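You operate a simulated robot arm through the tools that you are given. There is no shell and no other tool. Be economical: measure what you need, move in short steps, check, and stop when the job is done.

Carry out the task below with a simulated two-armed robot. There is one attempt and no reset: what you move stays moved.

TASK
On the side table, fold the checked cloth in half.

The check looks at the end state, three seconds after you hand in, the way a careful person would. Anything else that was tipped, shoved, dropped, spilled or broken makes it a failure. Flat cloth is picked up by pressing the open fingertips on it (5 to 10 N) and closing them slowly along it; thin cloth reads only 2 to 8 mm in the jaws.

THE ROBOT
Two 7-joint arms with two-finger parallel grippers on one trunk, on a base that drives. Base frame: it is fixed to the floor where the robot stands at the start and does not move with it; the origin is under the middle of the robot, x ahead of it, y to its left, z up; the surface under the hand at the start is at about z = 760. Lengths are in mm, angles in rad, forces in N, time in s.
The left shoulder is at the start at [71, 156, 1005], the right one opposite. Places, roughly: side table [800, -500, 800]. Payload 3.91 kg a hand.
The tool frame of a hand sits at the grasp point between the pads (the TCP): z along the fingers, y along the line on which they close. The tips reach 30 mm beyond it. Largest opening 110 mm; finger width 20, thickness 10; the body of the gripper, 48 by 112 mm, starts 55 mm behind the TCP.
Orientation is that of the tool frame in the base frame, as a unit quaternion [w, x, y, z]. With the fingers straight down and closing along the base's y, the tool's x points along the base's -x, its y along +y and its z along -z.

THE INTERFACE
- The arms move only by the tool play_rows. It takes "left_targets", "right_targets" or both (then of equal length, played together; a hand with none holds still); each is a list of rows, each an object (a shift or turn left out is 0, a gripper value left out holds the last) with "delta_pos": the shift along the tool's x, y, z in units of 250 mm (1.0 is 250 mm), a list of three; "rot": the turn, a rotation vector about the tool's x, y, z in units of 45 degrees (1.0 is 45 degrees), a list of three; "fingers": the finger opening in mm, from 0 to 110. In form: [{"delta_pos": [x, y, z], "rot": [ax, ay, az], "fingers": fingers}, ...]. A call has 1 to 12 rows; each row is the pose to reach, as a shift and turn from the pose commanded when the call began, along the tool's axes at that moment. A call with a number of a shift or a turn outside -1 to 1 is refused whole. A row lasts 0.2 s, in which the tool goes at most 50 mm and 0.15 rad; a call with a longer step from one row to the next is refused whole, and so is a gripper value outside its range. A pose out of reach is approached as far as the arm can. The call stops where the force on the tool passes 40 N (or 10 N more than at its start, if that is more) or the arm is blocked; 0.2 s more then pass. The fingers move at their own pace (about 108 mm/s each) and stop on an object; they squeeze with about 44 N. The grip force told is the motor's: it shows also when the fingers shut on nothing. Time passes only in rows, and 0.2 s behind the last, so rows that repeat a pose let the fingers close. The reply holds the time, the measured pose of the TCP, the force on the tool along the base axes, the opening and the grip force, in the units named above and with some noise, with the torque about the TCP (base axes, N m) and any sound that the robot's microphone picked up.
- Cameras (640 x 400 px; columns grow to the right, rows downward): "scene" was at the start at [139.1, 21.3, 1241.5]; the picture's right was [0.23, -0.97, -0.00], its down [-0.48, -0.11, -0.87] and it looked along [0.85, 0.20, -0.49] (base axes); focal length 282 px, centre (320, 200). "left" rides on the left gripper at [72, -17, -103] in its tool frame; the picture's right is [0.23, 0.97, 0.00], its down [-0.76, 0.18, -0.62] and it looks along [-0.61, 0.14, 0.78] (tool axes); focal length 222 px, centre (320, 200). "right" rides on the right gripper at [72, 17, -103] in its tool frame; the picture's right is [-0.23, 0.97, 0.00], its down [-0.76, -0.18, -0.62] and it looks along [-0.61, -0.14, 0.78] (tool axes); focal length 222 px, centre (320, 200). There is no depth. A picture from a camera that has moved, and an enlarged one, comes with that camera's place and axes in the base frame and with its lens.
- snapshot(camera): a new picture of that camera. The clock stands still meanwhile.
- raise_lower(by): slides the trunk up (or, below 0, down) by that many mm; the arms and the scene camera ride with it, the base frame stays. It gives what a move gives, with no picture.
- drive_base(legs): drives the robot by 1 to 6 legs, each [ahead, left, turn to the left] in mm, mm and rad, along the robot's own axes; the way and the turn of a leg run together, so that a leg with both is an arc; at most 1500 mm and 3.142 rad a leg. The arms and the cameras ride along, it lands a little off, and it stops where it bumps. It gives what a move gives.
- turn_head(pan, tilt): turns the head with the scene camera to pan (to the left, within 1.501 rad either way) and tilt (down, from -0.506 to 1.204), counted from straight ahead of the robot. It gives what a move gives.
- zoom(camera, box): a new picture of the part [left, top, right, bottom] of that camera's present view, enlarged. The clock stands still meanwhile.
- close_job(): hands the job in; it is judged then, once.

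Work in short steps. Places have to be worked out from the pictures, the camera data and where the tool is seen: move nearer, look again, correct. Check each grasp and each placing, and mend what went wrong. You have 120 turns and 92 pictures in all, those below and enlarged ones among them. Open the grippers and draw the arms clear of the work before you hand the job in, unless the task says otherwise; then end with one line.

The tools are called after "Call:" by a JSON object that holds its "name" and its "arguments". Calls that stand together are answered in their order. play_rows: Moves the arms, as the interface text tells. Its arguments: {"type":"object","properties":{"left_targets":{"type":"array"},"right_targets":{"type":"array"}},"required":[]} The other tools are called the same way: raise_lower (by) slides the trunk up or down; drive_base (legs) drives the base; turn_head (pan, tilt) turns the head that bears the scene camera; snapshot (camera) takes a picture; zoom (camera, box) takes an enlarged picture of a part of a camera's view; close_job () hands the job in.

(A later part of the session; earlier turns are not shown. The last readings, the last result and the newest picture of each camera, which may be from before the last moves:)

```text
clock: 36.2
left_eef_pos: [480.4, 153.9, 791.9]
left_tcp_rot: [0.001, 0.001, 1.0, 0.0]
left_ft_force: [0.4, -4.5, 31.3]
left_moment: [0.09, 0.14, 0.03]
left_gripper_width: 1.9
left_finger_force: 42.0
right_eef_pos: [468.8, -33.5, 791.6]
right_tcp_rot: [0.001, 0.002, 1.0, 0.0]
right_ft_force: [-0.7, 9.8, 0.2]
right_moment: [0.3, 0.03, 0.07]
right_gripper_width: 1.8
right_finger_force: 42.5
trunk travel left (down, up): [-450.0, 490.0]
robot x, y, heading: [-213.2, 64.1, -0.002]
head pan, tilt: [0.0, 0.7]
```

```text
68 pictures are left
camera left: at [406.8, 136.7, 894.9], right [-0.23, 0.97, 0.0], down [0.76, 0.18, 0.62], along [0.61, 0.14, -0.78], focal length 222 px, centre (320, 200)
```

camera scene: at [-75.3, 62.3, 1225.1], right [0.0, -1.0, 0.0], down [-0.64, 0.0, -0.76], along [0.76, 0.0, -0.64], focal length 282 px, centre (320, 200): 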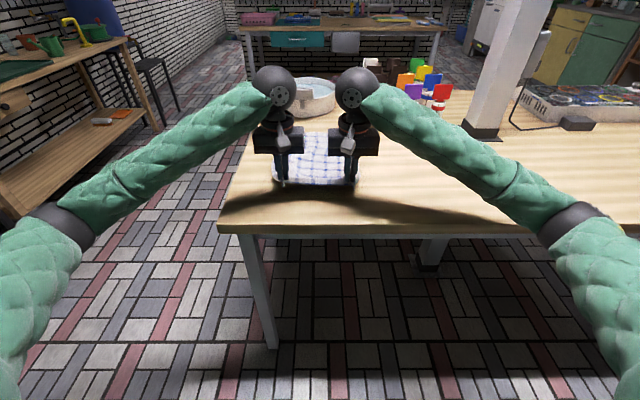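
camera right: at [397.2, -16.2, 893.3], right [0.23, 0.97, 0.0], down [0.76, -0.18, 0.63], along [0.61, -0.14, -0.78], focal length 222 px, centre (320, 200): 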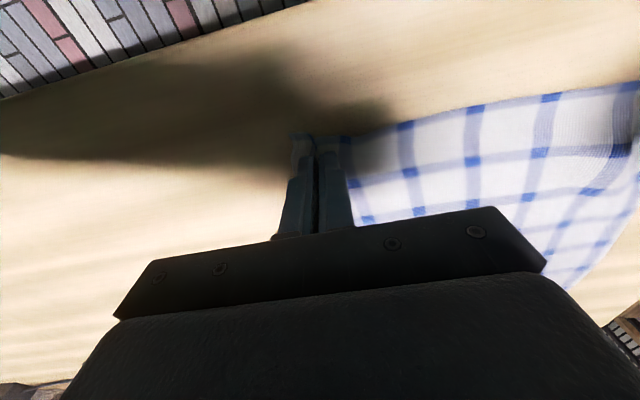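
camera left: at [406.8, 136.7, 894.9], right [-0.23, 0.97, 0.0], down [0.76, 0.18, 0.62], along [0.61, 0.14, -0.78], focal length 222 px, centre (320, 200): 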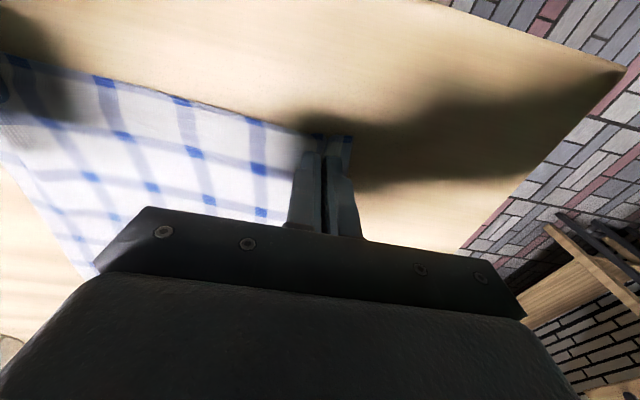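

Both hands grip the edge now, 187 mm apart with small flaps outside. I'll lift along an arc, up 80 mm and forward 60 mm, and check.

Call:
{"name": "play_rows", "arguments": {"left_targets": [{"delta_pos": [0, -0.006, -0.04]}, {"delta_pos": [-0.02, -0.006, -0.09]}, {"delta_pos": [-0.05, -0.006, -0.15]}, {"delta_pos": [-0.09, -0.006, -0.21]}, {"delta_pos": [-0.14, -0.006, -0.26]}, {"delta_pos": [-0.19, -0.006, -0.3]}, {"delta_pos": [-0.24, -0.006, -0.33]}], "right_targets": [{"delta_pos": [0, 0.006, -0.04]}, {"delta_pos": [-0.02, 0.006, -0.09]}, {"delta_pos": [-0.05, 0.006, -0.15]}, {"delta_pos": [-0.09, 0.006, -0.21]}, {"delta_pos": [-0.14, 0.006, -0.26]}, {"delta_pos": [-0.2, 0.006, -0.3]}, {"delta_pos": [-0.26, 0.006, -0.33]}]}}

Call:
{"name": "zoom", "arguments": {"camera": "scene", "box": [220, 80, 420, 205]}}

```text
clock: 37.8
left_eef_pos: [541.6, 152.0, 870.3]
left_tcp_rot: [-0.001, 0.001, 1.0, -0.001]
left_ft_force: [0.4, -5.8, 0.2]
left_moment: [-0.19, -0.01, -0.02]
left_gripper_width: 2.5
left_finger_force: 42.6
right_eef_pos: [536.7, -32.2, 871.4]
right_tcp_rot: [0.0, 0.001, 1.0, 0.0]
right_ft_force: [-0.4, 6.8, -0.1]
right_moment: [0.21, 0.01, 0.07]
right_gripper_width: 1.9
right_finger_force: 41.9
trunk travel left (down, up): [-450.0, 490.0]
robot x, y, heading: [-211.6, 63.6, -0.005]
head pan, tilt: [0.0, 0.7]
```

```text
3.20 times, centred on (320, 142) of scene
camera zoom: at [-74.8, 62.3, 1225.1], right [0.0, -1.0, 0.0], down [-0.64, 0.0, -0.76], along [0.76, 0.0, -0.64], focal length 903 px, centre (320, 384)
```

zoom: 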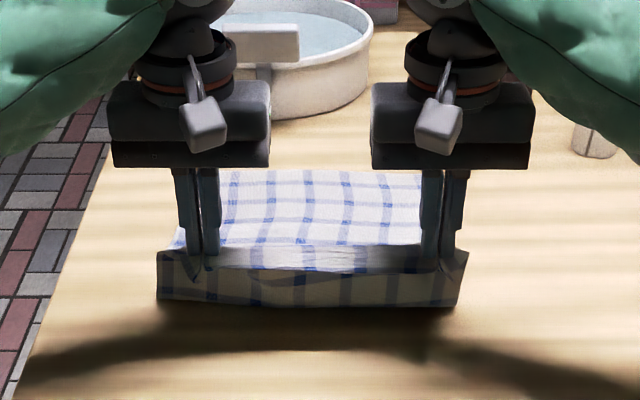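

The lifted edge is clean and straight. Now I'll carry it forward by driving the base 120 mm, which moves both hands together and brings the far edge into reach.

Call:
{"name": "drive_base", "arguments": {"legs": [[120, 0, 0]]}}

Call:
{"name": "snapshot", "arguments": {"camera": "scene"}}

```text
clock: 39.0
left_eef_pos: [663.4, 153.7, 869.4]
left_tcp_rot: [0.0, 0.0, 1.0, 0.001]
left_ft_force: [0.8, -6.4, 0.2]
left_moment: [-0.22, 0.02, 0.04]
left_gripper_width: 2.3
left_finger_force: 42.4
right_eef_pos: [660.7, -30.7, 870.0]
right_tcp_rot: [-0.001, 0.0, 1.0, 0.0]
right_ft_force: [-0.8, 6.4, -1.2]
right_moment: [0.18, 0.03, 0.08]
right_gripper_width: 1.9
right_finger_force: 41.5
trunk travel left (down, up): [-450.0, 490.0]
robot x, y, heading: [-89.6, 61.8, 0.003]
head pan, tilt: [0.0, 0.7]
```

```text
66 pictures are left
camera scene: at [48.6, 62.4, 1224.9], right [0.0, -1.0, 0.0], down [-0.65, 0.0, -0.76], along [0.76, 0.0, -0.65], focal length 282 px, centre (320, 200)
```

scene: 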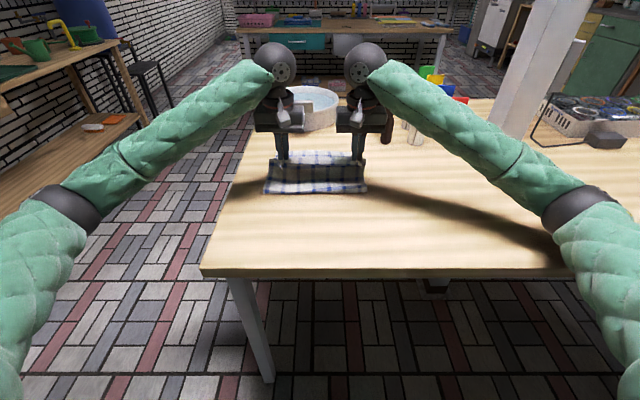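

The fold is forming well. I'll move the edge forward over the far edge, to x≈831, coming down to z≈820.

Call:
{"name": "play_rows", "arguments": {"left_targets": [{"delta_pos": [-0.12, 0, -0.02]}, {"delta_pos": [-0.25, 0, -0.02]}, {"delta_pos": [-0.38, 0, 0]}, {"delta_pos": [-0.5, 0, 0.04]}, {"delta_pos": [-0.6, 0, 0.1]}, {"delta_pos": [-0.68, 0, 0.18]}, {"delta_pos": [-0.68, 0, 0.2]}], "right_targets": [{"delta_pos": [-0.12, 0, -0.02]}, {"delta_pos": [-0.25, 0, -0.02]}, {"delta_pos": [-0.38, 0, 0]}, {"delta_pos": [-0.5, 0, 0.04]}, {"delta_pos": [-0.59, 0, 0.1]}, {"delta_pos": [-0.668, 0, 0.18]}, {"delta_pos": [-0.668, 0, 0.2]}]}}

Call:
{"name": "snapshot", "arguments": {"camera": "scene"}}

Call:
{"name": "snapshot", "arguments": {"camera": "left"}}

Call:
{"name": "snapshot", "arguments": {"camera": "right"}}

```text
clock: 40.6
left_eef_pos: [829.4, 152.7, 826.3]
left_tcp_rot: [0.002, 0.001, 1.0, -0.002]
left_ft_force: [-1.1, -10.1, 0.9]
left_moment: [-0.28, -0.05, 0.05]
left_gripper_width: 2.4
left_finger_force: 42.4
right_eef_pos: [825.9, -31.8, 834.5]
right_tcp_rot: [0.006, 0.001, 1.0, -0.001]
right_ft_force: [-0.6, 9.7, -0.2]
right_moment: [0.26, 0.06, 0.14]
right_gripper_width: 1.8
right_finger_force: 42.1
trunk travel left (down, up): [-450.0, 490.0]
robot x, y, heading: [-87.3, 60.3, -0.004]
head pan, tilt: [0.0, 0.7]
```

```text
65 pictures are left
camera scene: at [43.4, 63.6, 1228.6], right [0.0, -1.0, 0.0], down [-0.64, 0.0, -0.77], along [0.77, 0.0, -0.64], focal length 282 px, centre (320, 200)
```

scene: 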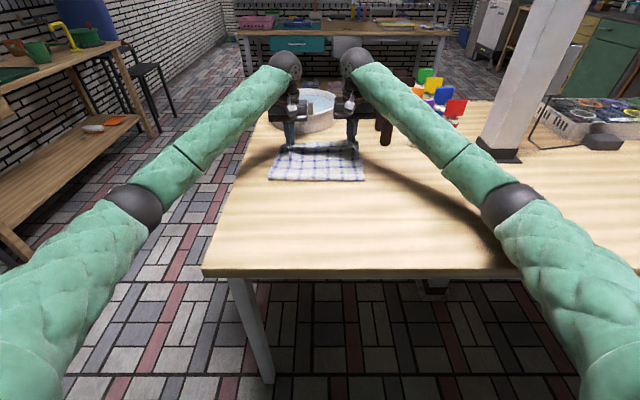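

```text
64 pictures are left
camera left: at [756.5, 135.9, 929.4], right [-0.23, 0.97, 0.0], down [0.76, 0.18, 0.63], along [0.61, 0.14, -0.78], focal length 222 px, centre (320, 200)
```

left: 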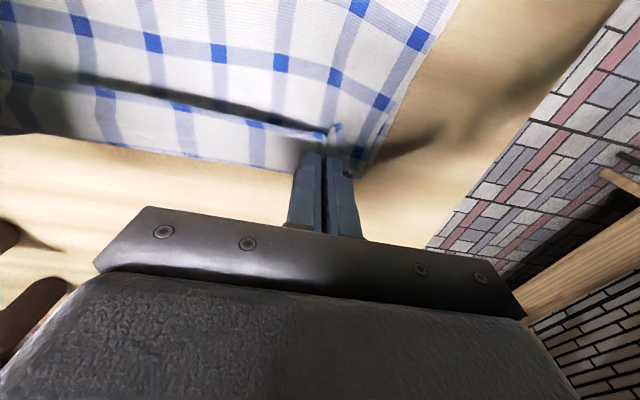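

```text
63 pictures are left
camera right: at [752.2, -15.6, 936.7], right [0.23, 0.97, 0.0], down [0.75, -0.18, 0.63], along [0.62, -0.14, -0.77], focal length 222 px, centre (320, 200)
```

right: 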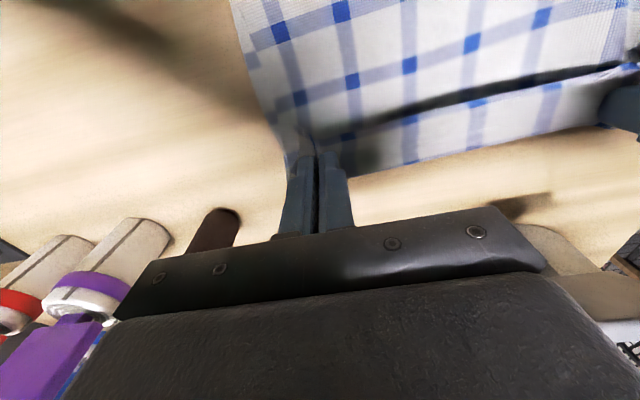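

The right arm is nearing its far limit (z 834 against 820 commanded), so I'll have to bring the base closer. First a closer look at the edges.

Call:
{"name": "zoom", "arguments": {"camera": "left", "box": [100, 0, 440, 212]}}

Call:
{"name": "zoom", "arguments": {"camera": "scene", "box": [240, 70, 400, 190]}}

```text
1.88 times, centred on (270, 106) of left
camera zoom: at [756.5, 135.9, 929.4], right [-0.23, 0.97, 0.0], down [0.76, 0.18, 0.63], along [0.61, 0.14, -0.78], focal length 418 px, centre (414, 377)
```

zoom: 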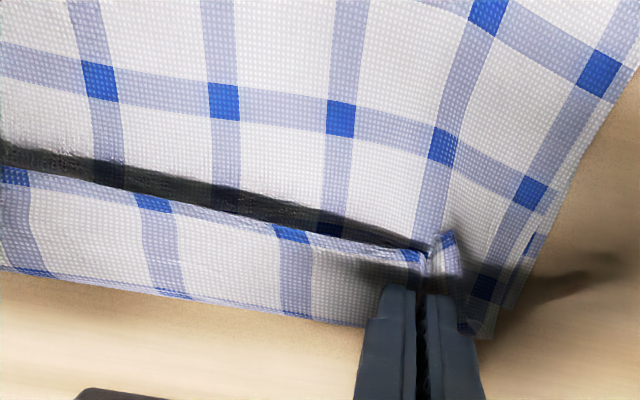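

```text
3.33 times, centred on (320, 130) of scene
camera zoom: at [43.4, 63.6, 1228.6], right [0.0, -1.0, 0.0], down [-0.64, 0.0, -0.77], along [0.77, 0.0, -0.64], focal length 941 px, centre (320, 433)
```

zoom: 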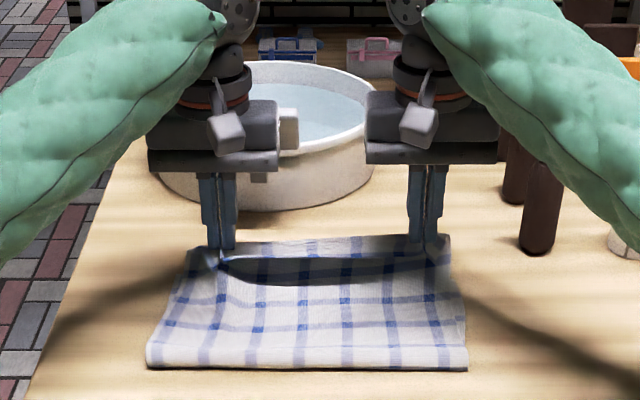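

This shows a problem. Because the hands don't flip, about 30 mm of the near edge stays doubled back as a lip on top of the fold. Gripping with the fingers closing along x, right at the edge, would avoid that, so I'll carry the edge back, lay it down and regrasp with the hands turned 90°.

Call:
{"name": "play_rows", "arguments": {"left_targets": [{"delta_pos": [0.0, 0, -0.1]}, {"delta_pos": [0.1, 0, -0.2]}, {"delta_pos": [0.25, 0, -0.2]}, {"delta_pos": [0.42, 0, -0.2]}, {"delta_pos": [0.58, 0, -0.2]}, {"delta_pos": [0.68, 0, -0.2]}], "right_targets": [{"delta_pos": [0.0, 0, -0.08]}, {"delta_pos": [0.1, 0, -0.18]}, {"delta_pos": [0.25, 0, -0.18]}, {"delta_pos": [0.42, 0, -0.18]}, {"delta_pos": [0.58, 0, -0.18]}, {"delta_pos": [0.668, 0, -0.18]}]}}

Call:
{"name": "drive_base", "arguments": {"legs": [[-122, 0, 0]]}}

```text
clock: 42.0
left_eef_pos: [663.6, 154.8, 871.5]
left_tcp_rot: [-0.001, 0.0, 1.0, -0.001]
left_ft_force: [0.2, -9.7, 0.3]
left_moment: [-0.24, -0.01, 0.04]
left_gripper_width: 2.2
left_finger_force: 42.4
right_eef_pos: [659.1, -31.4, 866.9]
right_tcp_rot: [0.001, 0.0, 1.0, -0.001]
right_ft_force: [-0.5, 8.0, 0.2]
right_moment: [0.24, 0.02, 0.07]
right_gripper_width: 1.7
right_finger_force: 41.6
trunk travel left (down, up): [-450.0, 490.0]
robot x, y, heading: [-85.0, 61.9, 0.005]
head pan, tilt: [0.0, 0.7]
```

```text
clock: 43.2
left_eef_pos: [541.8, 155.4, 871.2]
left_tcp_rot: [0.001, 0.0, 1.0, 0.0]
left_ft_force: [-0.2, -8.5, 0.8]
left_moment: [-0.26, -0.03, 0.03]
left_gripper_width: 2.3
left_finger_force: 42.4
right_eef_pos: [537.8, -29.7, 868.2]
right_tcp_rot: [0.001, -0.001, 1.0, -0.001]
right_ft_force: [-0.6, 8.3, 0.1]
right_moment: [0.25, 0.0, 0.1]
right_gripper_width: 2.0
right_finger_force: 41.9
trunk travel left (down, up): [-450.0, 490.0]
robot x, y, heading: [-209.2, 64.3, -0.003]
head pan, tilt: [0.0, 0.7]
```

Now I'll lay the near edge back down along the reversed arc.

Call:
{"name": "play_rows", "arguments": {"left_targets": [{"delta_pos": [0.07, 0, 0.04]}, {"delta_pos": [0.14, 0, 0.1]}, {"delta_pos": [0.21, 0, 0.17]}, {"delta_pos": [0.264, 0, 0.24]}, {"delta_pos": [0.264, 0, 0.295]}, {"delta_pos": [0.264, 0, 0.312]}, {"delta_pos": [0.264, 0, 0.312]}], "right_targets": [{"delta_pos": [0.07, 0, 0.04]}, {"delta_pos": [0.15, 0, 0.1]}, {"delta_pos": [0.22, 0, 0.17]}, {"delta_pos": [0.284, 0, 0.24]}, {"delta_pos": [0.284, 0, 0.285]}, {"delta_pos": [0.284, 0, 0.302]}, {"delta_pos": [0.284, 0, 0.302]}]}}

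```text
clock: 44.8
left_eef_pos: [477.4, 155.5, 792.3]
left_tcp_rot: [0.0, -0.001, 1.0, 0.0]
left_ft_force: [1.0, -7.5, 3.4]
left_moment: [-0.18, -0.01, 0.04]
left_gripper_width: 2.5
left_finger_force: 42.2
right_eef_pos: [466.8, -28.9, 791.4]
right_tcp_rot: [0.001, -0.001, 1.0, 0.0]
right_ft_force: [-0.3, 8.4, -0.3]
right_moment: [0.24, 0.02, 0.06]
right_gripper_width: 2.3
right_finger_force: 42.5
trunk travel left (down, up): [-450.0, 490.0]
robot x, y, heading: [-205.7, 61.2, 0.002]
head pan, tilt: [0.0, 0.7]
```

Light contact again. I'll press slightly and open while moving outward, to spread the edge flat.

Call:
{"name": "play_rows", "arguments": {"left_targets": [{"delta_pos": [0, 0, 0.002], "fingers": 4}, {"delta_pos": [0, 0.008, 0.002], "fingers": 8}, {"delta_pos": [0, 0.016, 0.002], "fingers": 12}, {"delta_pos": [0, 0.024, 0.002], "fingers": 16}, {"delta_pos": [0, 0.032, 0.002], "fingers": 20}, {"delta_pos": [0, 0.04, 0.002], "fingers": 24}, {"delta_pos": [0, 0.048, 0.002], "fingers": 28}, {"delta_pos": [0, 0.056, 0.002], "fingers": 32}, {"delta_pos": [0, 0.064, 0.002], "fingers": 34}, {"delta_pos": [0, 0.064, -0.06], "fingers": 34}, {"delta_pos": [0, 0.064, -0.2], "fingers": 30}], "right_targets": [{"delta_pos": [0, 0, 0.004], "fingers": 4}, {"delta_pos": [0, -0.008, 0.004], "fingers": 8}, {"delta_pos": [0, -0.016, 0.004], "fingers": 12}, {"delta_pos": [0, -0.024, 0.004], "fingers": 16}, {"delta_pos": [0, -0.032, 0.004], "fingers": 20}, {"delta_pos": [0, -0.04, 0.004], "fingers": 24}, {"delta_pos": [0, -0.048, 0.004], "fingers": 28}, {"delta_pos": [0, -0.056, 0.004], "fingers": 32}, {"delta_pos": [0, -0.064, 0.004], "fingers": 34}, {"delta_pos": [0, -0.064, -0.06], "fingers": 34}, {"delta_pos": [0, -0.064, -0.2], "fingers": 30}]}}

Call:
{"name": "snapshot", "arguments": {"camera": "left"}}

Call:
{"name": "snapshot", "arguments": {"camera": "right"}}

```text
clock: 47.2
left_eef_pos: [476.6, 171.4, 842.9]
left_tcp_rot: [0.0, -0.001, 1.0, 0.0]
left_ft_force: [-0.5, 0.4, -0.3]
left_moment: [-0.01, -0.02, 0.01]
left_gripper_width: 29.7
left_finger_force: 0.1
right_eef_pos: [467.6, -46.8, 843.8]
right_tcp_rot: [0.001, -0.001, 1.0, 0.0]
right_ft_force: [0.5, 0.1, -0.1]
right_moment: [0.0, 0.01, -0.01]
right_gripper_width: 30.1
right_finger_force: 0.1
trunk travel left (down, up): [-450.0, 490.0]
robot x, y, heading: [-206.5, 64.3, 0.004]
head pan, tilt: [0.0, 0.7]
```

```text
60 pictures are left
camera left: at [403.4, 154.0, 946.6], right [-0.23, 0.97, 0.0], down [0.76, 0.18, 0.62], along [0.61, 0.14, -0.78], focal length 222 px, centre (320, 200)
```

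left: 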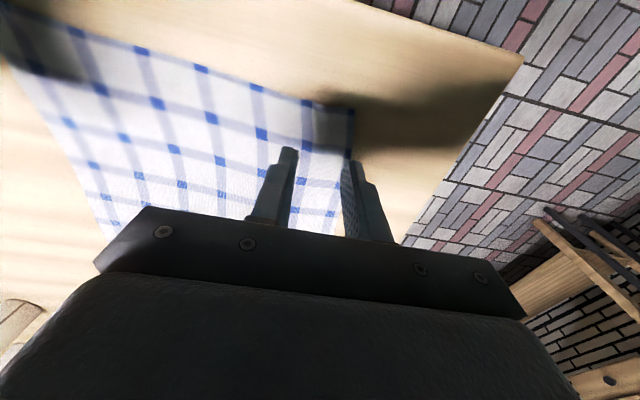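

```text
59 pictures are left
camera right: at [395.2, -29.9, 945.7], right [0.22, 0.97, 0.0], down [0.76, -0.18, 0.62], along [0.61, -0.14, -0.78], focal length 222 px, centre (320, 200)
```

right: 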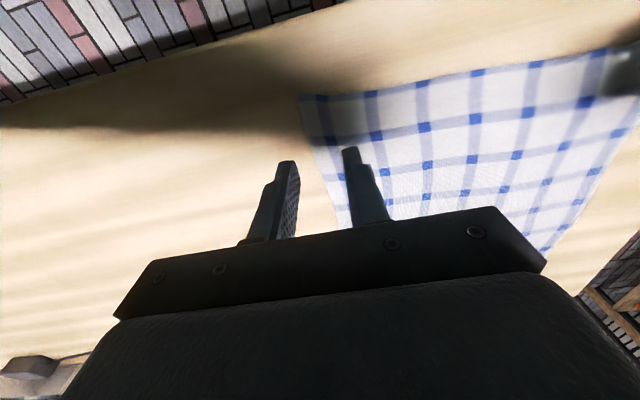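

The cloth is spread again, with near corners at about (449,193) and (435,−55). Now I turn both wrists 90° with the cameras facing inward, in two 45° stages.

Call:
{"name": "play_rows", "arguments": {"left_targets": [{"rot": [0, 0, -0.167]}, {"rot": [0, 0, -0.333]}, {"rot": [0, 0, -0.5]}, {"rot": [0, 0, -0.667]}, {"rot": [0, 0, -0.833]}, {"rot": [0, 0, -1.0]}], "right_targets": [{"rot": [0, 0, 0.167]}, {"rot": [0, 0, 0.333]}, {"rot": [0, 0, 0.5]}, {"rot": [0, 0, 0.667]}, {"rot": [0, 0, 0.833]}, {"rot": [0, 0, 1.0]}]}}

Call:
{"name": "play_rows", "arguments": {"left_targets": [{"rot": [0, 0, -0.167]}, {"rot": [0, 0, -0.333]}, {"rot": [0, 0, -0.5]}, {"rot": [0, 0, -0.667]}, {"rot": [0, 0, -0.833]}, {"rot": [0, 0, -1.0]}], "right_targets": [{"rot": [0, 0, 0.167]}, {"rot": [0, 0, 0.333]}, {"rot": [0, 0, 0.5]}, {"rot": [0, 0, 0.667]}, {"rot": [0, 0, 0.833]}, {"rot": [0, 0, 1.0]}]}}

Call:
{"name": "snapshot", "arguments": {"camera": "scene"}}

```text
clock: 48.6
left_eef_pos: [478.2, 171.1, 842.9]
left_tcp_rot: [0.0, -0.384, 0.923, 0.0]
left_ft_force: [-0.1, -0.4, 0.5]
left_moment: [-0.01, -0.04, 0.02]
left_gripper_width: 29.9
left_finger_force: 0.0
right_eef_pos: [468.8, -45.7, 841.8]
right_tcp_rot: [0.0, 0.383, 0.924, 0.0]
right_ft_force: [-0.1, 0.1, 0.4]
right_moment: [0.02, -0.02, -0.02]
right_gripper_width: 30.0
right_finger_force: 0.2
trunk travel left (down, up): [-450.0, 490.0]
robot x, y, heading: [-209.3, 61.3, 0.001]
head pan, tilt: [0.0, 0.7]
```

```text
clock: 50.0
left_eef_pos: [478.2, 171.7, 841.4]
left_tcp_rot: [0.0, 0.708, -0.706, 0.001]
left_ft_force: [-0.3, 0.0, -0.4]
left_moment: [-0.01, 0.01, -0.05]
left_gripper_width: 30.0
left_finger_force: 0.1
right_eef_pos: [467.3, -46.4, 843.4]
right_tcp_rot: [0.0, 0.707, 0.708, 0.0]
right_ft_force: [-0.2, 1.5, 0.0]
right_moment: [-0.03, 0.0, -0.01]
right_gripper_width: 30.1
right_finger_force: 0.0
trunk travel left (down, up): [-450.0, 490.0]
robot x, y, heading: [-207.3, 62.5, 0.002]
head pan, tilt: [0.0, 0.7]
```

```text
58 pictures are left
camera scene: at [-73.4, 62.5, 1225.2], right [0.0, -1.0, 0.0], down [-0.64, 0.0, -0.76], along [0.76, 0.0, -0.64], focal length 282 px, centre (320, 200)
```

scene: 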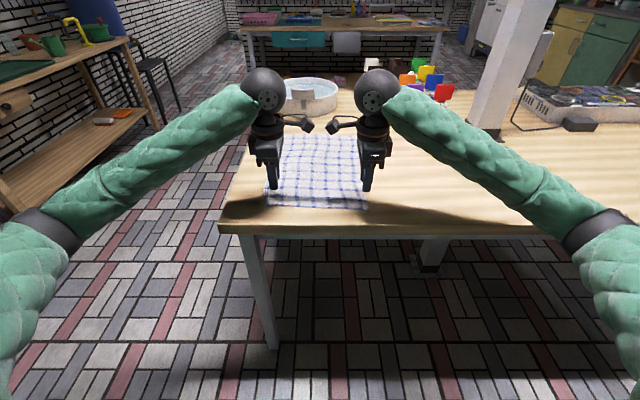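

The wrists turned fine. I'll zoom in to locate the edges.

Call:
{"name": "zoom", "arguments": {"camera": "scene", "box": [230, 110, 400, 216]}}

Call:
{"name": "snapshot", "arguments": {"camera": "left"}}

Call:
{"name": "snapshot", "arguments": {"camera": "right"}}

```text
3.76 times, centred on (315, 163) of scene
camera zoom: at [-73.4, 62.5, 1225.2], right [0.0, -1.0, 0.0], down [-0.64, 0.0, -0.76], along [0.76, 0.0, -0.64], focal length 1062 px, centre (339, 339)
```

zoom: 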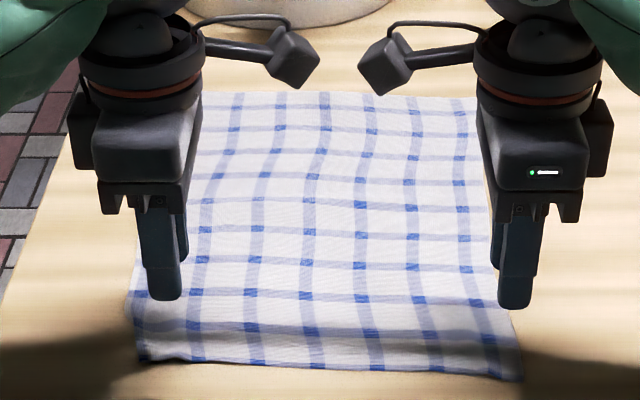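

```text
56 pictures are left
camera left: at [494.3, 98.9, 945.3], right [-0.97, -0.23, 0.0], down [-0.18, 0.76, 0.62], along [-0.14, 0.61, -0.78], focal length 222 px, centre (320, 200)
```

left: 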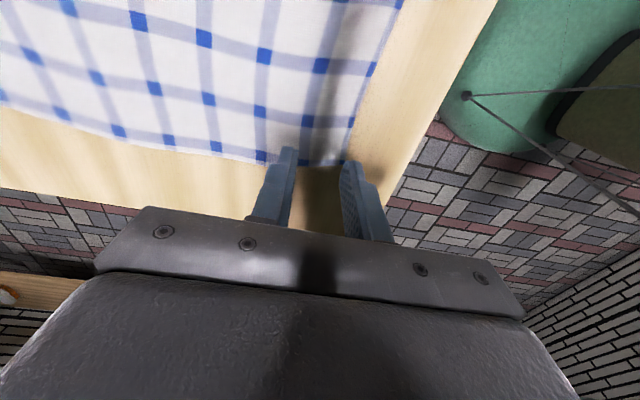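

```text
55 pictures are left
camera right: at [485.4, 26.5, 944.6], right [0.97, -0.23, 0.0], down [-0.18, -0.76, 0.62], along [-0.14, -0.61, -0.78], focal length 222 px, centre (320, 200)
```

right: 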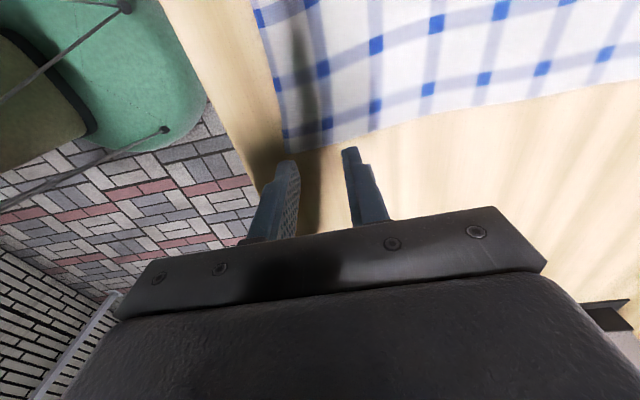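

Near edge runs (447,193) to (435,−55), far edge about (836,188) to (825,−67), so the cloth shifted only ~15 mm. I'll place the hands at (471,180) and (460,−42), with the outer finger on the very edge, and come down to z≈797.

Call:
{"name": "play_rows", "arguments": {"left_targets": [{"delta_pos": [-0.033, 0.028, 0]}, {"delta_pos": [-0.033, 0.028, 0.1]}, {"delta_pos": [-0.033, 0.028, 0.176]}, {"delta_pos": [-0.033, 0.028, 0.176]}], "right_targets": [{"delta_pos": [0.018, -0.028, 0]}, {"delta_pos": [0.018, -0.028, 0.1]}, {"delta_pos": [0.018, -0.028, 0.186]}, {"delta_pos": [0.018, -0.028, 0.186]}]}}

Call:
{"name": "snapshot", "arguments": {"camera": "left"}}

Call:
{"name": "snapshot", "arguments": {"camera": "right"}}

```text
clock: 51.0
left_eef_pos: [471.7, 180.0, 799.6]
left_tcp_rot: [0.0, 0.708, -0.706, -0.001]
left_ft_force: [0.6, 0.0, -0.6]
left_moment: [0.0, -0.01, -0.03]
left_gripper_width: 30.0
left_finger_force: 0.0
right_eef_pos: [461.0, -41.1, 795.4]
right_tcp_rot: [-0.001, 0.707, 0.707, 0.0]
right_ft_force: [-0.3, -0.4, -0.1]
right_moment: [0.0, -0.05, -0.01]
right_gripper_width: 30.0
right_finger_force: 0.0
trunk travel left (down, up): [-450.0, 490.0]
robot x, y, heading: [-211.5, 61.9, 0.003]
head pan, tilt: [0.0, 0.7]
```

```text
54 pictures are left
camera left: at [487.4, 107.4, 903.1], right [-0.97, -0.23, 0.0], down [-0.18, 0.76, 0.62], along [-0.14, 0.61, -0.78], focal length 222 px, centre (320, 200)
```

left: 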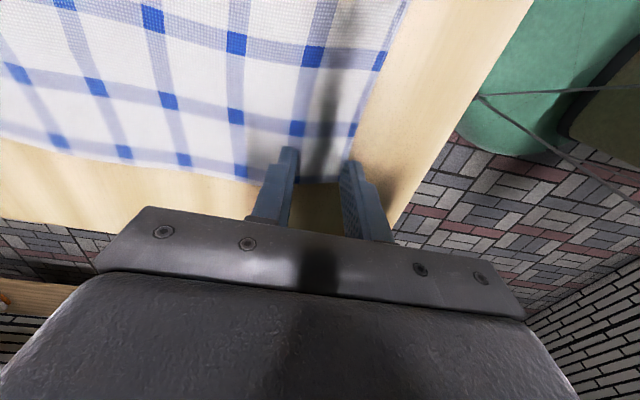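

```text
53 pictures are left
camera right: at [478.3, 31.4, 897.6], right [0.97, -0.23, 0.0], down [-0.18, -0.76, 0.62], along [-0.14, -0.61, -0.78], focal length 222 px, centre (320, 200)
```

right: 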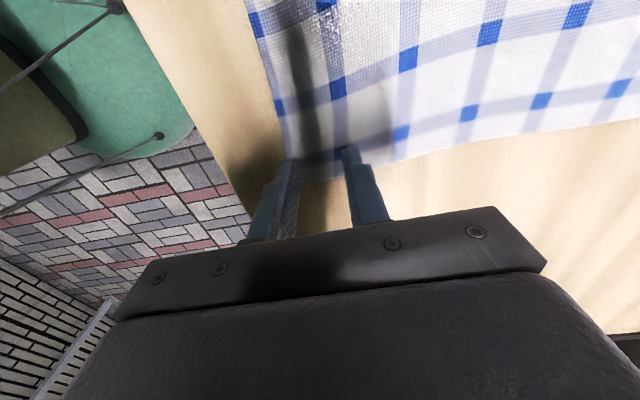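

Alignment looks right. I'll move inward 5 mm and go down to contact.

Call:
{"name": "play_rows", "arguments": {"left_targets": [{"delta_pos": [0.02, 0, 0]}, {"delta_pos": [0.02, 0, 0.012]}, {"delta_pos": [0.02, 0, 0.02]}, {"delta_pos": [0.02, 0, 0.025]}, {"delta_pos": [0.02, 0, 0.025]}], "right_targets": [{"delta_pos": [0.02, 0, 0]}, {"delta_pos": [0.02, 0, 0.012]}, {"delta_pos": [0.02, 0, 0.018]}, {"delta_pos": [0.02, 0, 0.02]}, {"delta_pos": [0.02, 0, 0.02]}]}}

```text
clock: 52.2
left_eef_pos: [470.1, 174.1, 792.5]
left_tcp_rot: [0.0, 0.708, -0.707, 0.0]
left_ft_force: [-0.6, 0.4, 0.2]
left_moment: [-0.01, 0.02, 0.01]
left_gripper_width: 29.8
left_finger_force: 0.1
right_eef_pos: [461.0, -35.9, 792.4]
right_tcp_rot: [0.001, 0.707, 0.707, 0.0]
right_ft_force: [2.1, -0.1, 7.8]
right_moment: [-0.01, 0.06, 0.01]
right_gripper_width: 29.5
right_finger_force: 0.0
trunk travel left (down, up): [-450.0, 490.0]
robot x, y, heading: [-211.4, 62.3, 0.002]
head pan, tilt: [0.0, 0.7]
```

Right presses with 8 N. Left isn't touching yet, so down another 2 mm on the left and 0.5 mm on the right.

Call:
{"name": "play_rows", "arguments": {"left_targets": [{"delta_pos": [0, 0, 0.004]}, {"delta_pos": [0, 0, 0.007]}, {"delta_pos": [0, 0, 0.007]}], "right_targets": [{"delta_pos": [0, 0, 0.001]}, {"delta_pos": [0, 0, 0.002]}, {"delta_pos": [0, 0, 0.002]}]}}

```text
clock: 53.0
left_eef_pos: [470.4, 174.8, 790.9]
left_tcp_rot: [-0.001, 0.707, -0.707, 0.001]
left_ft_force: [1.5, 0.1, 3.2]
left_moment: [0.01, 0.0, 0.02]
left_gripper_width: 29.5
left_finger_force: 0.1
right_eef_pos: [461.4, -35.6, 791.8]
right_tcp_rot: [0.001, 0.707, 0.708, 0.002]
right_ft_force: [3.3, 5.2, 20.8]
right_moment: [0.09, 0.2, -0.05]
right_gripper_width: 29.3
right_finger_force: 0.0
trunk travel left (down, up): [-450.0, 490.0]
robot x, y, heading: [-208.9, 65.2, -0.001]
head pan, tilt: [0.0, 0.7]
```

Left needs about 0.9 mm more (3 N) and right is fine. I'll press and close slowly.

Call:
{"name": "play_rows", "arguments": {"left_targets": [{"delta_pos": [0, 0, 0.004]}, {"delta_pos": [0, 0, 0.0045]}, {"delta_pos": [0, 0, 0.0045], "fingers": 26}, {"delta_pos": [0, 0, 0.0045], "fingers": 22}, {"delta_pos": [0, 0, 0.0045], "fingers": 19}, {"delta_pos": [0, 0, 0.0045], "fingers": 16}, {"delta_pos": [0, 0, 0.0045], "fingers": 13}, {"delta_pos": [0, 0, 0.0045], "fingers": 10}, {"delta_pos": [0, 0, 0.0045], "fingers": 7}, {"delta_pos": [0, 0, 0.0045], "fingers": 4}, {"delta_pos": [0, 0, 0.0045], "fingers": 0}, {"delta_pos": [0, 0, 0.0045], "fingers": 0}], "right_targets": [{"delta_pos": [0, 0, 0]}, {"delta_pos": [0, 0, 0]}, {"delta_pos": [0, 0, 0], "fingers": 26}, {"delta_pos": [0, 0, 0], "fingers": 22}, {"delta_pos": [0, 0, 0], "fingers": 19}, {"delta_pos": [0, 0, 0], "fingers": 16}, {"delta_pos": [0, 0, 0], "fingers": 13}, {"delta_pos": [0, 0, 0], "fingers": 10}, {"delta_pos": [0, 0, 0], "fingers": 7}, {"delta_pos": [0, 0, 0], "fingers": 4}, {"delta_pos": [0, 0, 0], "fingers": 0}, {"delta_pos": [0, 0, 0], "fingers": 0}]}}

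Call:
{"name": "snapshot", "arguments": {"camera": "left"}}

Call:
{"name": "snapshot", "arguments": {"camera": "right"}}

```text
clock: 55.6
left_eef_pos: [468.8, 175.9, 790.5]
left_tcp_rot: [0.0, 0.708, -0.706, 0.001]
left_ft_force: [1.2, -1.4, 22.0]
left_moment: [-0.01, -0.05, 0.0]
left_gripper_width: 2.3
left_finger_force: 42.1
right_eef_pos: [459.8, -36.2, 792.4]
right_tcp_rot: [0.001, 0.706, 0.708, 0.001]
right_ft_force: [4.2, 2.3, 20.8]
right_moment: [0.04, 0.04, 0.03]
right_gripper_width: 1.9
right_finger_force: 41.5
trunk travel left (down, up): [-450.0, 490.0]
robot x, y, heading: [-207.2, 61.2, -0.002]
head pan, tilt: [0.0, 0.7]
```

```text
52 pictures are left
camera left: at [485.5, 102.4, 895.1], right [-0.97, -0.23, 0.0], down [-0.18, 0.76, 0.62], along [-0.14, 0.61, -0.78], focal length 222 px, centre (320, 200)
```

left: 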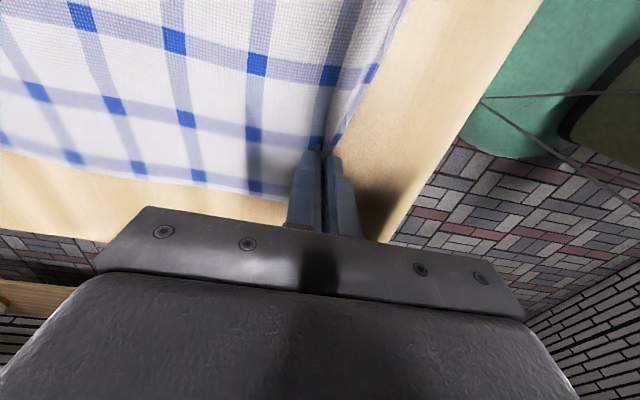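

```text
51 pictures are left
camera right: at [476.8, 36.0, 893.6], right [0.97, -0.23, 0.0], down [-0.18, -0.76, 0.62], along [-0.14, -0.61, -0.78], focal length 222 px, centre (320, 200)
```

right: 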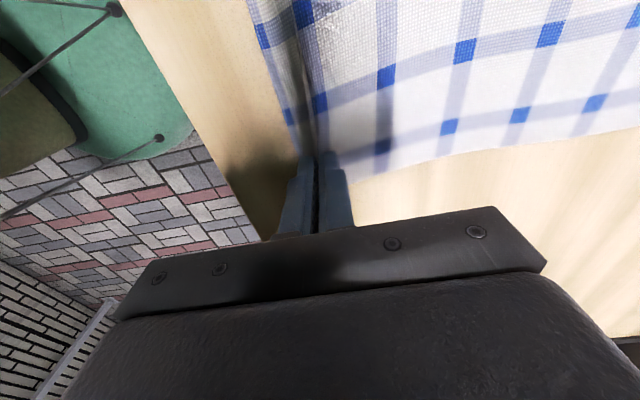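

Both grips took at the very edge, with only a small lip and no side gather. Lifting on the arc.

Call:
{"name": "play_rows", "arguments": {"left_targets": [{"delta_pos": [0, 0, -0.04]}, {"delta_pos": [0, -0.02, -0.09]}, {"delta_pos": [0, -0.05, -0.15]}, {"delta_pos": [0, -0.09, -0.21]}, {"delta_pos": [0, -0.14, -0.26]}, {"delta_pos": [0, -0.19, -0.31]}, {"delta_pos": [0, -0.24, -0.35]}], "right_targets": [{"delta_pos": [0, 0, -0.04]}, {"delta_pos": [0, 0.02, -0.09]}, {"delta_pos": [0, 0.05, -0.15]}, {"delta_pos": [0, 0.09, -0.21]}, {"delta_pos": [0, 0.14, -0.26]}, {"delta_pos": [0, 0.19, -0.31]}, {"delta_pos": [0, 0.24, -0.35]}]}}

Call:
{"name": "drive_base", "arguments": {"legs": [[140, 0, 0]]}}

Call:
{"name": "zoom", "arguments": {"camera": "scene", "box": [220, 80, 420, 205]}}

```text
clock: 57.2
left_eef_pos: [528.9, 174.4, 876.8]
left_tcp_rot: [0.001, 0.708, -0.706, 0.0]
left_ft_force: [1.1, -0.7, 0.0]
left_moment: [-0.01, 0.0, 0.01]
left_gripper_width: 2.0
left_finger_force: 41.9
right_eef_pos: [521.5, -36.5, 877.9]
right_tcp_rot: [0.0, 0.707, 0.707, 0.0]
right_ft_force: [-0.3, 0.4, 0.7]
right_moment: [0.02, 0.04, 0.01]
right_gripper_width: 2.0
right_finger_force: 41.7
trunk travel left (down, up): [-450.0, 490.0]
robot x, y, heading: [-209.8, 61.2, 0.003]
head pan, tilt: [0.0, 0.7]
```

```text
clock: 58.6
left_eef_pos: [672.0, 177.8, 877.0]
left_tcp_rot: [0.0, 0.709, -0.705, -0.001]
left_ft_force: [0.0, 0.0, -0.8]
left_moment: [0.03, 0.02, 0.0]
left_gripper_width: 2.1
left_finger_force: 41.7
right_eef_pos: [664.0, -31.6, 875.3]
right_tcp_rot: [-0.002, 0.705, 0.709, 0.0]
right_ft_force: [0.2, -0.3, -0.2]
right_moment: [-0.01, 0.07, 0.01]
right_gripper_width: 1.7
right_finger_force: 41.8
trunk travel left (down, up): [-450.0, 490.0]
robot x, y, heading: [-69.3, 62.2, 0.007]
head pan, tilt: [0.0, 0.7]
```

```text
3.20 times, centred on (320, 142) of scene
camera zoom: at [69.1, 63.6, 1224.9], right [0.01, -1.0, 0.0], down [-0.65, 0.0, -0.76], along [0.76, 0.0, -0.65], focal length 903 px, centre (320, 384)
```

zoom: 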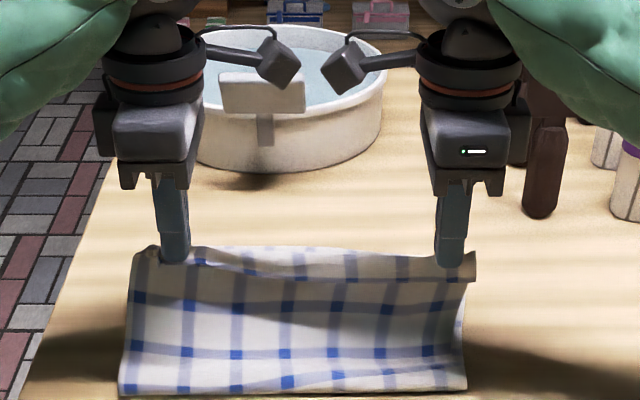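

The edge hangs cleanly over the fold. I'll drive 30 mm more for reach margin; the hands then go to about (828,171) and (817,−41).

Call:
{"name": "drive_base", "arguments": {"legs": [[30, -4, -0.005]]}}

```text
clock: 59.4
left_eef_pos: [702.0, 167.7, 875.7]
left_tcp_rot: [-0.002, -0.707, 0.708, 0.002]
left_ft_force: [-0.2, -0.6, -0.2]
left_moment: [0.02, 0.02, 0.05]
left_gripper_width: 2.1
left_finger_force: 42.0
right_eef_pos: [695.1, -41.9, 876.4]
right_tcp_rot: [-0.001, 0.707, 0.707, -0.001]
right_ft_force: [0.2, 0.2, -0.6]
right_moment: [0.03, 0.02, -0.01]
right_gripper_width: 1.6
right_finger_force: 42.2
trunk travel left (down, up): [-450.0, 490.0]
robot x, y, heading: [-37.6, 58.5, 0.001]
head pan, tilt: [0.0, 0.7]
```

Now forward over the far edge and down to z≈815, still clear of the cloth below.

Call:
{"name": "play_rows", "arguments": {"left_targets": [{"delta_pos": [0, -0.13, 0]}, {"delta_pos": [-0.006, -0.26, 0]}, {"delta_pos": [-0.012, -0.38, 0.04]}, {"delta_pos": [-0.012, -0.46, 0.12]}, {"delta_pos": [-0.012, -0.504, 0.2]}, {"delta_pos": [-0.012, -0.504, 0.24]}, {"delta_pos": [-0.012, -0.504, 0.24]}], "right_targets": [{"delta_pos": [0, 0.13, 0]}, {"delta_pos": [0, 0.25, 0]}, {"delta_pos": [0, 0.37, 0.04]}, {"delta_pos": [0, 0.45, 0.12]}, {"delta_pos": [0, 0.488, 0.2]}, {"delta_pos": [0, 0.488, 0.24]}, {"delta_pos": [0, 0.488, 0.24]}]}}

Call:
{"name": "snapshot", "arguments": {"camera": "scene"}}

Call:
{"name": "snapshot", "arguments": {"camera": "left"}}

Call:
{"name": "snapshot", "arguments": {"camera": "right"}}

```text
clock: 61.2
left_eef_pos: [820.4, 174.3, 823.2]
left_tcp_rot: [0.0, -0.706, 0.709, -0.006]
left_ft_force: [0.0, -11.9, 1.5]
left_moment: [-0.36, 0.0, -0.01]
left_gripper_width: 2.5
left_finger_force: 42.8
right_eef_pos: [816.1, -46.1, 857.2]
right_tcp_rot: [0.023, 0.711, 0.703, 0.014]
right_ft_force: [-0.1, 12.4, -3.8]
right_moment: [0.35, 0.04, 0.0]
right_gripper_width: 2.0
right_finger_force: 41.9
trunk travel left (down, up): [-450.0, 490.0]
robot x, y, heading: [-36.9, 58.5, -0.003]
head pan, tilt: [0.0, 0.7]
stopped in row 7 (right hand): the arm was blocked; the commanded pose is now the measured one
```

```text
49 pictures are left
camera scene: at [87.9, 65.5, 1226.2], right [0.0, -1.0, 0.01], down [-0.64, 0.0, -0.77], along [0.77, -0.01, -0.64], focal length 282 px, centre (320, 200)
```

scene: 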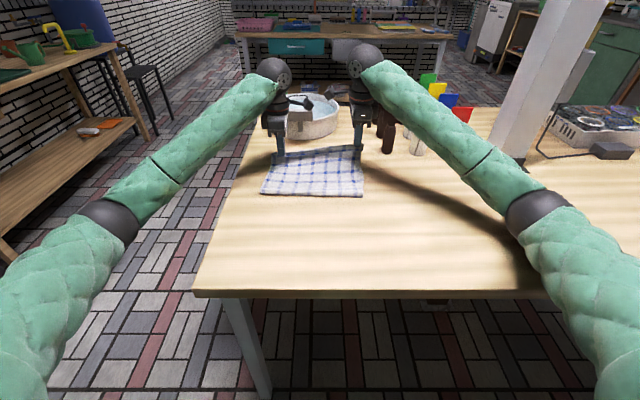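

```text
48 pictures are left
camera left: at [835.7, 101.8, 927.8], right [-0.97, -0.22, -0.01], down [-0.18, 0.77, 0.61], along [-0.13, 0.6, -0.79], focal length 222 px, centre (320, 200)
```

left: 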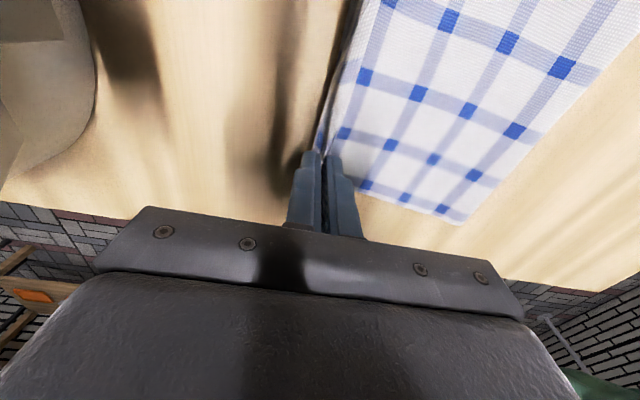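

```text
47 pictures are left
camera right: at [829.5, 27.0, 959.2], right [0.97, -0.24, 0.05], down [-0.22, -0.75, 0.62], along [-0.11, -0.61, -0.78], focal length 222 px, centre (320, 200)
```

right: 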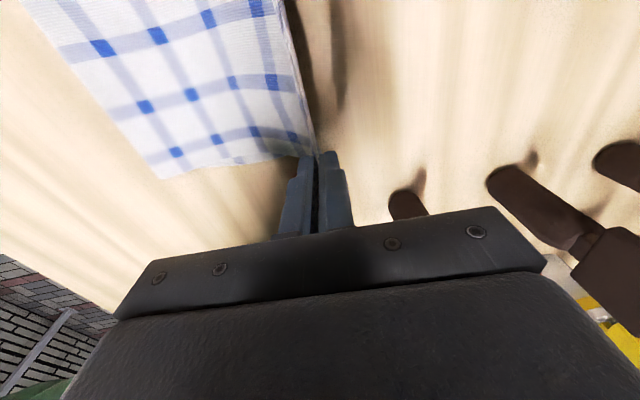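

The right arm reports blocked at z 857. I need to see whether it's touching the bottles behind it.

Call:
{"name": "zoom", "arguments": {"camera": "scene", "box": [310, 40, 500, 160]}}

Call:
{"name": "zoom", "arguments": {"camera": "right", "box": [340, 100, 640, 290]}}

```text
3.33 times, centred on (405, 100) of scene
camera zoom: at [87.9, 65.5, 1226.2], right [0.0, -1.0, 0.01], down [-0.64, 0.0, -0.77], along [0.77, -0.01, -0.64], focal length 941 px, centre (37, 533)
```

zoom: 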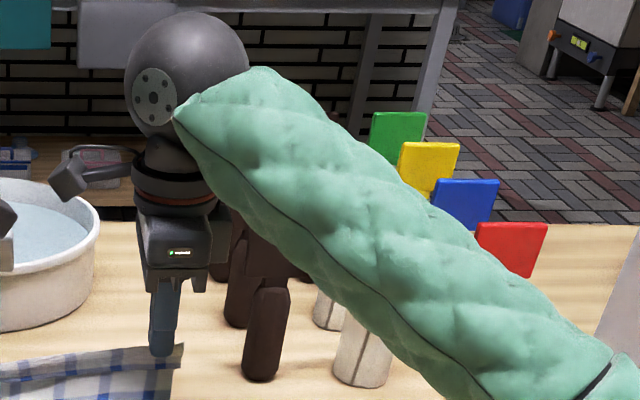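

```text
2.11 times, centred on (490, 195) of right
camera zoom: at [829.5, 27.0, 959.2], right [0.97, -0.24, 0.05], down [-0.22, -0.75, 0.62], along [-0.11, -0.61, -0.78], focal length 468 px, centre (-38, 210)
```

zoom: 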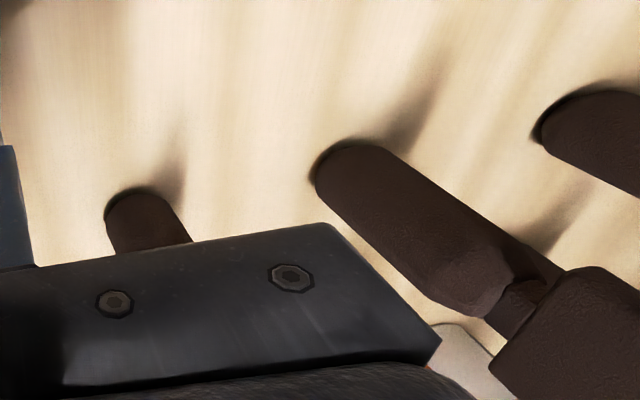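

I can't rule out contact with the dark mills beside the right wrist. I'll back both hands up and toward me a little, then compare the objects.

Call:
{"name": "play_rows", "arguments": {"left_targets": [{"delta_pos": [0, 0, -0.1]}, {"delta_pos": [0, 0.1, -0.2]}, {"delta_pos": [0, 0.26, -0.2]}, {"delta_pos": [0, 0.4, -0.2]}], "right_targets": [{"delta_pos": [0, 0, -0.03]}, {"delta_pos": [0, -0.1, -0.07]}, {"delta_pos": [0, -0.26, -0.07]}, {"delta_pos": [0, -0.4, -0.07]}]}}

Call:
{"name": "snapshot", "arguments": {"camera": "scene"}}

Call:
{"name": "snapshot", "arguments": {"camera": "right"}}

```text
clock: 62.2
left_eef_pos: [727.0, 172.9, 866.4]
left_tcp_rot: [-0.001, -0.707, 0.708, -0.002]
left_ft_force: [-0.5, -8.9, -0.3]
left_moment: [-0.28, 0.02, 0.01]
left_gripper_width: 2.4
left_finger_force: 42.0
right_eef_pos: [720.9, -46.8, 854.9]
right_tcp_rot: [0.013, 0.71, 0.704, 0.009]
right_ft_force: [0.4, 9.8, 0.5]
right_moment: [0.35, -0.03, 0.02]
right_gripper_width: 1.7
right_finger_force: 41.5
trunk travel left (down, up): [-450.0, 490.0]
robot x, y, heading: [-34.4, 59.2, -0.002]
head pan, tilt: [0.0, 0.7]
```

```text
44 pictures are left
camera scene: at [96.9, 60.1, 1224.9], right [0.0, -1.0, 0.0], down [-0.64, 0.0, -0.77], along [0.77, 0.0, -0.64], focal length 282 px, centre (320, 200)
```

scene: 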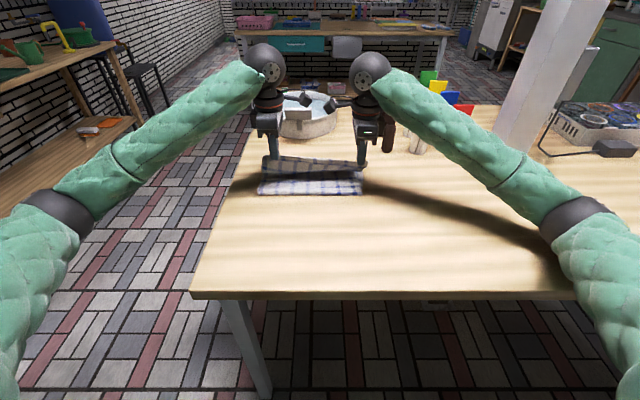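

```text
43 pictures are left
camera right: at [735.4, 25.6, 957.6], right [0.97, -0.24, 0.03], down [-0.2, -0.76, 0.62], along [-0.12, -0.61, -0.78], focal length 222 px, centre (320, 200)
```

right: 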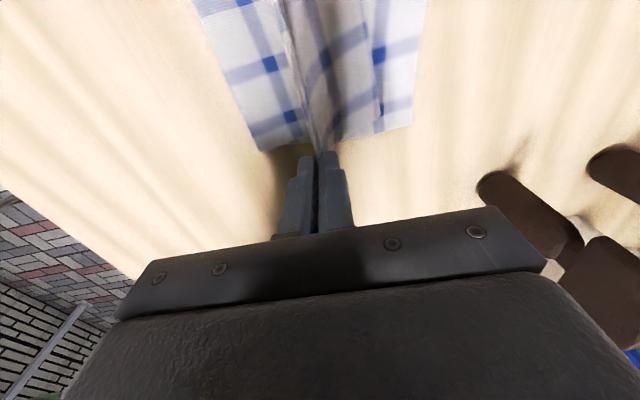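

Nothing looks disturbed. I'll hold still a moment to see where the hands settle.

Call:
{"name": "play_rows", "arguments": {"left_targets": [{"delta_pos": [0.01, 0, 0]}, {"delta_pos": [0.01, 0, 0]}, {"delta_pos": [0.01, 0, 0]}], "right_targets": [{"delta_pos": [0.01, 0, -0.02]}, {"delta_pos": [0.01, 0, -0.02]}, {"delta_pos": [0.01, 0, -0.02]}]}}

Call:
{"name": "zoom", "arguments": {"camera": "scene", "box": [330, 50, 500, 160]}}

```text
clock: 63.0
left_eef_pos: [730.0, 169.5, 865.8]
left_tcp_rot: [0.0, -0.707, 0.708, 0.001]
left_ft_force: [-0.6, -2.3, 0.1]
left_moment: [-0.06, -0.02, 0.01]
left_gripper_width: 2.1
left_finger_force: 42.1
right_eef_pos: [722.7, -47.2, 860.1]
right_tcp_rot: [0.012, 0.71, 0.704, 0.01]
right_ft_force: [-0.6, 3.0, -0.1]
right_moment: [0.1, -0.01, -0.01]
right_gripper_width: 1.9
right_finger_force: 42.1
trunk travel left (down, up): [-450.0, 490.0]
robot x, y, heading: [-35.8, 57.2, -0.003]
head pan, tilt: [0.0, 0.7]
```

```text
3.64 times, centred on (415, 105) of scene
camera zoom: at [98.5, 57.3, 1225.1], right [0.0, -1.0, 0.0], down [-0.64, 0.0, -0.76], along [0.76, 0.0, -0.64], focal length 1026 px, centre (-26, 546)
```

zoom: 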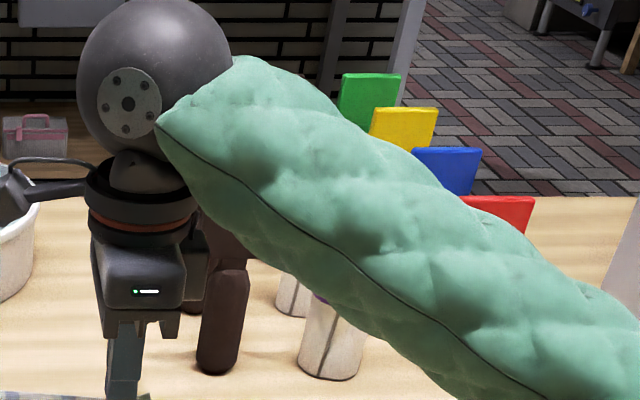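

Everything still stands where it was, so this looks like an arm posture limit rather than a collision. I'll retract the arms 70 mm and straighten the right hand's tilt. Then the base goes closer, so the edge can be placed at the arm extension that worked for picking.

Call:
{"name": "play_rows", "arguments": {"left_targets": [{"delta_pos": [0, 0.09, -0.01]}, {"delta_pos": [0, 0.19, -0.02]}, {"delta_pos": [0, 0.28, -0.03]}, {"delta_pos": [0, 0.28, -0.03]}], "right_targets": [{"delta_pos": [0, -0.09, -0.02], "rot": [0.02, 0.002, -0.005]}, {"delta_pos": [0, -0.19, -0.04], "rot": [0.04, 0.004, -0.011]}, {"delta_pos": [0, -0.28, -0.055], "rot": [0.04, 0.004, -0.011]}, {"delta_pos": [0, -0.28, -0.055], "rot": [0.04, 0.004, -0.011]}]}}

Call:
{"name": "drive_base", "arguments": {"legs": [[75, 0, 0]]}}

```text
clock: 64.0
left_eef_pos: [658.1, 171.8, 874.6]
left_tcp_rot: [0.001, 0.707, -0.707, 0.0]
left_ft_force: [0.4, -2.2, -0.5]
left_moment: [-0.01, 0.04, 0.02]
left_gripper_width: 2.0
left_finger_force: 42.4
right_eef_pos: [651.2, -45.1, 870.0]
right_tcp_rot: [-0.001, 0.707, 0.707, 0.0]
right_ft_force: [-0.8, 2.1, 0.9]
right_moment: [0.04, 0.0, 0.03]
right_gripper_width: 1.7
right_finger_force: 41.6
trunk travel left (down, up): [-450.0, 490.0]
robot x, y, heading: [-38.5, 52.6, -0.002]
head pan, tilt: [0.0, 0.7]
```

```text
clock: 65.0
left_eef_pos: [734.0, 170.5, 874.3]
left_tcp_rot: [-0.001, -0.706, 0.708, 0.001]
left_ft_force: [0.1, -2.6, -0.6]
left_moment: [-0.06, 0.0, -0.01]
left_gripper_width: 2.2
left_finger_force: 42.2
right_eef_pos: [727.6, -46.1, 870.4]
right_tcp_rot: [-0.001, 0.708, 0.707, 0.0]
right_ft_force: [0.2, 1.8, -1.1]
right_moment: [0.09, 0.06, -0.02]
right_gripper_width: 2.1
right_finger_force: 42.3
trunk travel left (down, up): [-450.0, 490.0]
robot x, y, heading: [36.9, 57.9, -0.002]
head pan, tilt: [0.0, 0.7]
```

The base is closer and the grips hold. Now a careful advance, 60 mm forward and 25 mm down, checking the tracking.

Call:
{"name": "play_rows", "arguments": {"left_targets": [{"delta_pos": [0, -0.08, 0]}, {"delta_pos": [0, -0.16, 0.02]}, {"delta_pos": [0, -0.24, 0.06]}, {"delta_pos": [0, -0.24, 0.1]}, {"delta_pos": [0, -0.24, 0.1]}], "right_targets": [{"delta_pos": [0, 0.08, 0]}, {"delta_pos": [0, 0.15, 0.02]}, {"delta_pos": [0, 0.23, 0.05]}, {"delta_pos": [0, 0.23, 0.085]}, {"delta_pos": [0, 0.23, 0.085]}]}}

```text
clock: 66.2
left_eef_pos: [794.2, 168.2, 849.9]
left_tcp_rot: [-0.001, -0.706, 0.708, 0.0]
left_ft_force: [-0.2, -1.5, 0.0]
left_moment: [-0.04, 0.0, 0.02]
left_gripper_width: 2.1
left_finger_force: 42.1
right_eef_pos: [782.9, -45.2, 850.6]
right_tcp_rot: [0.0, 0.708, 0.706, -0.001]
right_ft_force: [-0.7, 1.9, 0.7]
right_moment: [0.06, 0.0, 0.03]
right_gripper_width: 1.7
right_finger_force: 41.7
trunk travel left (down, up): [-450.0, 490.0]
robot x, y, heading: [38.1, 58.7, -0.003]
head pan, tilt: [0.0, 0.7]
```

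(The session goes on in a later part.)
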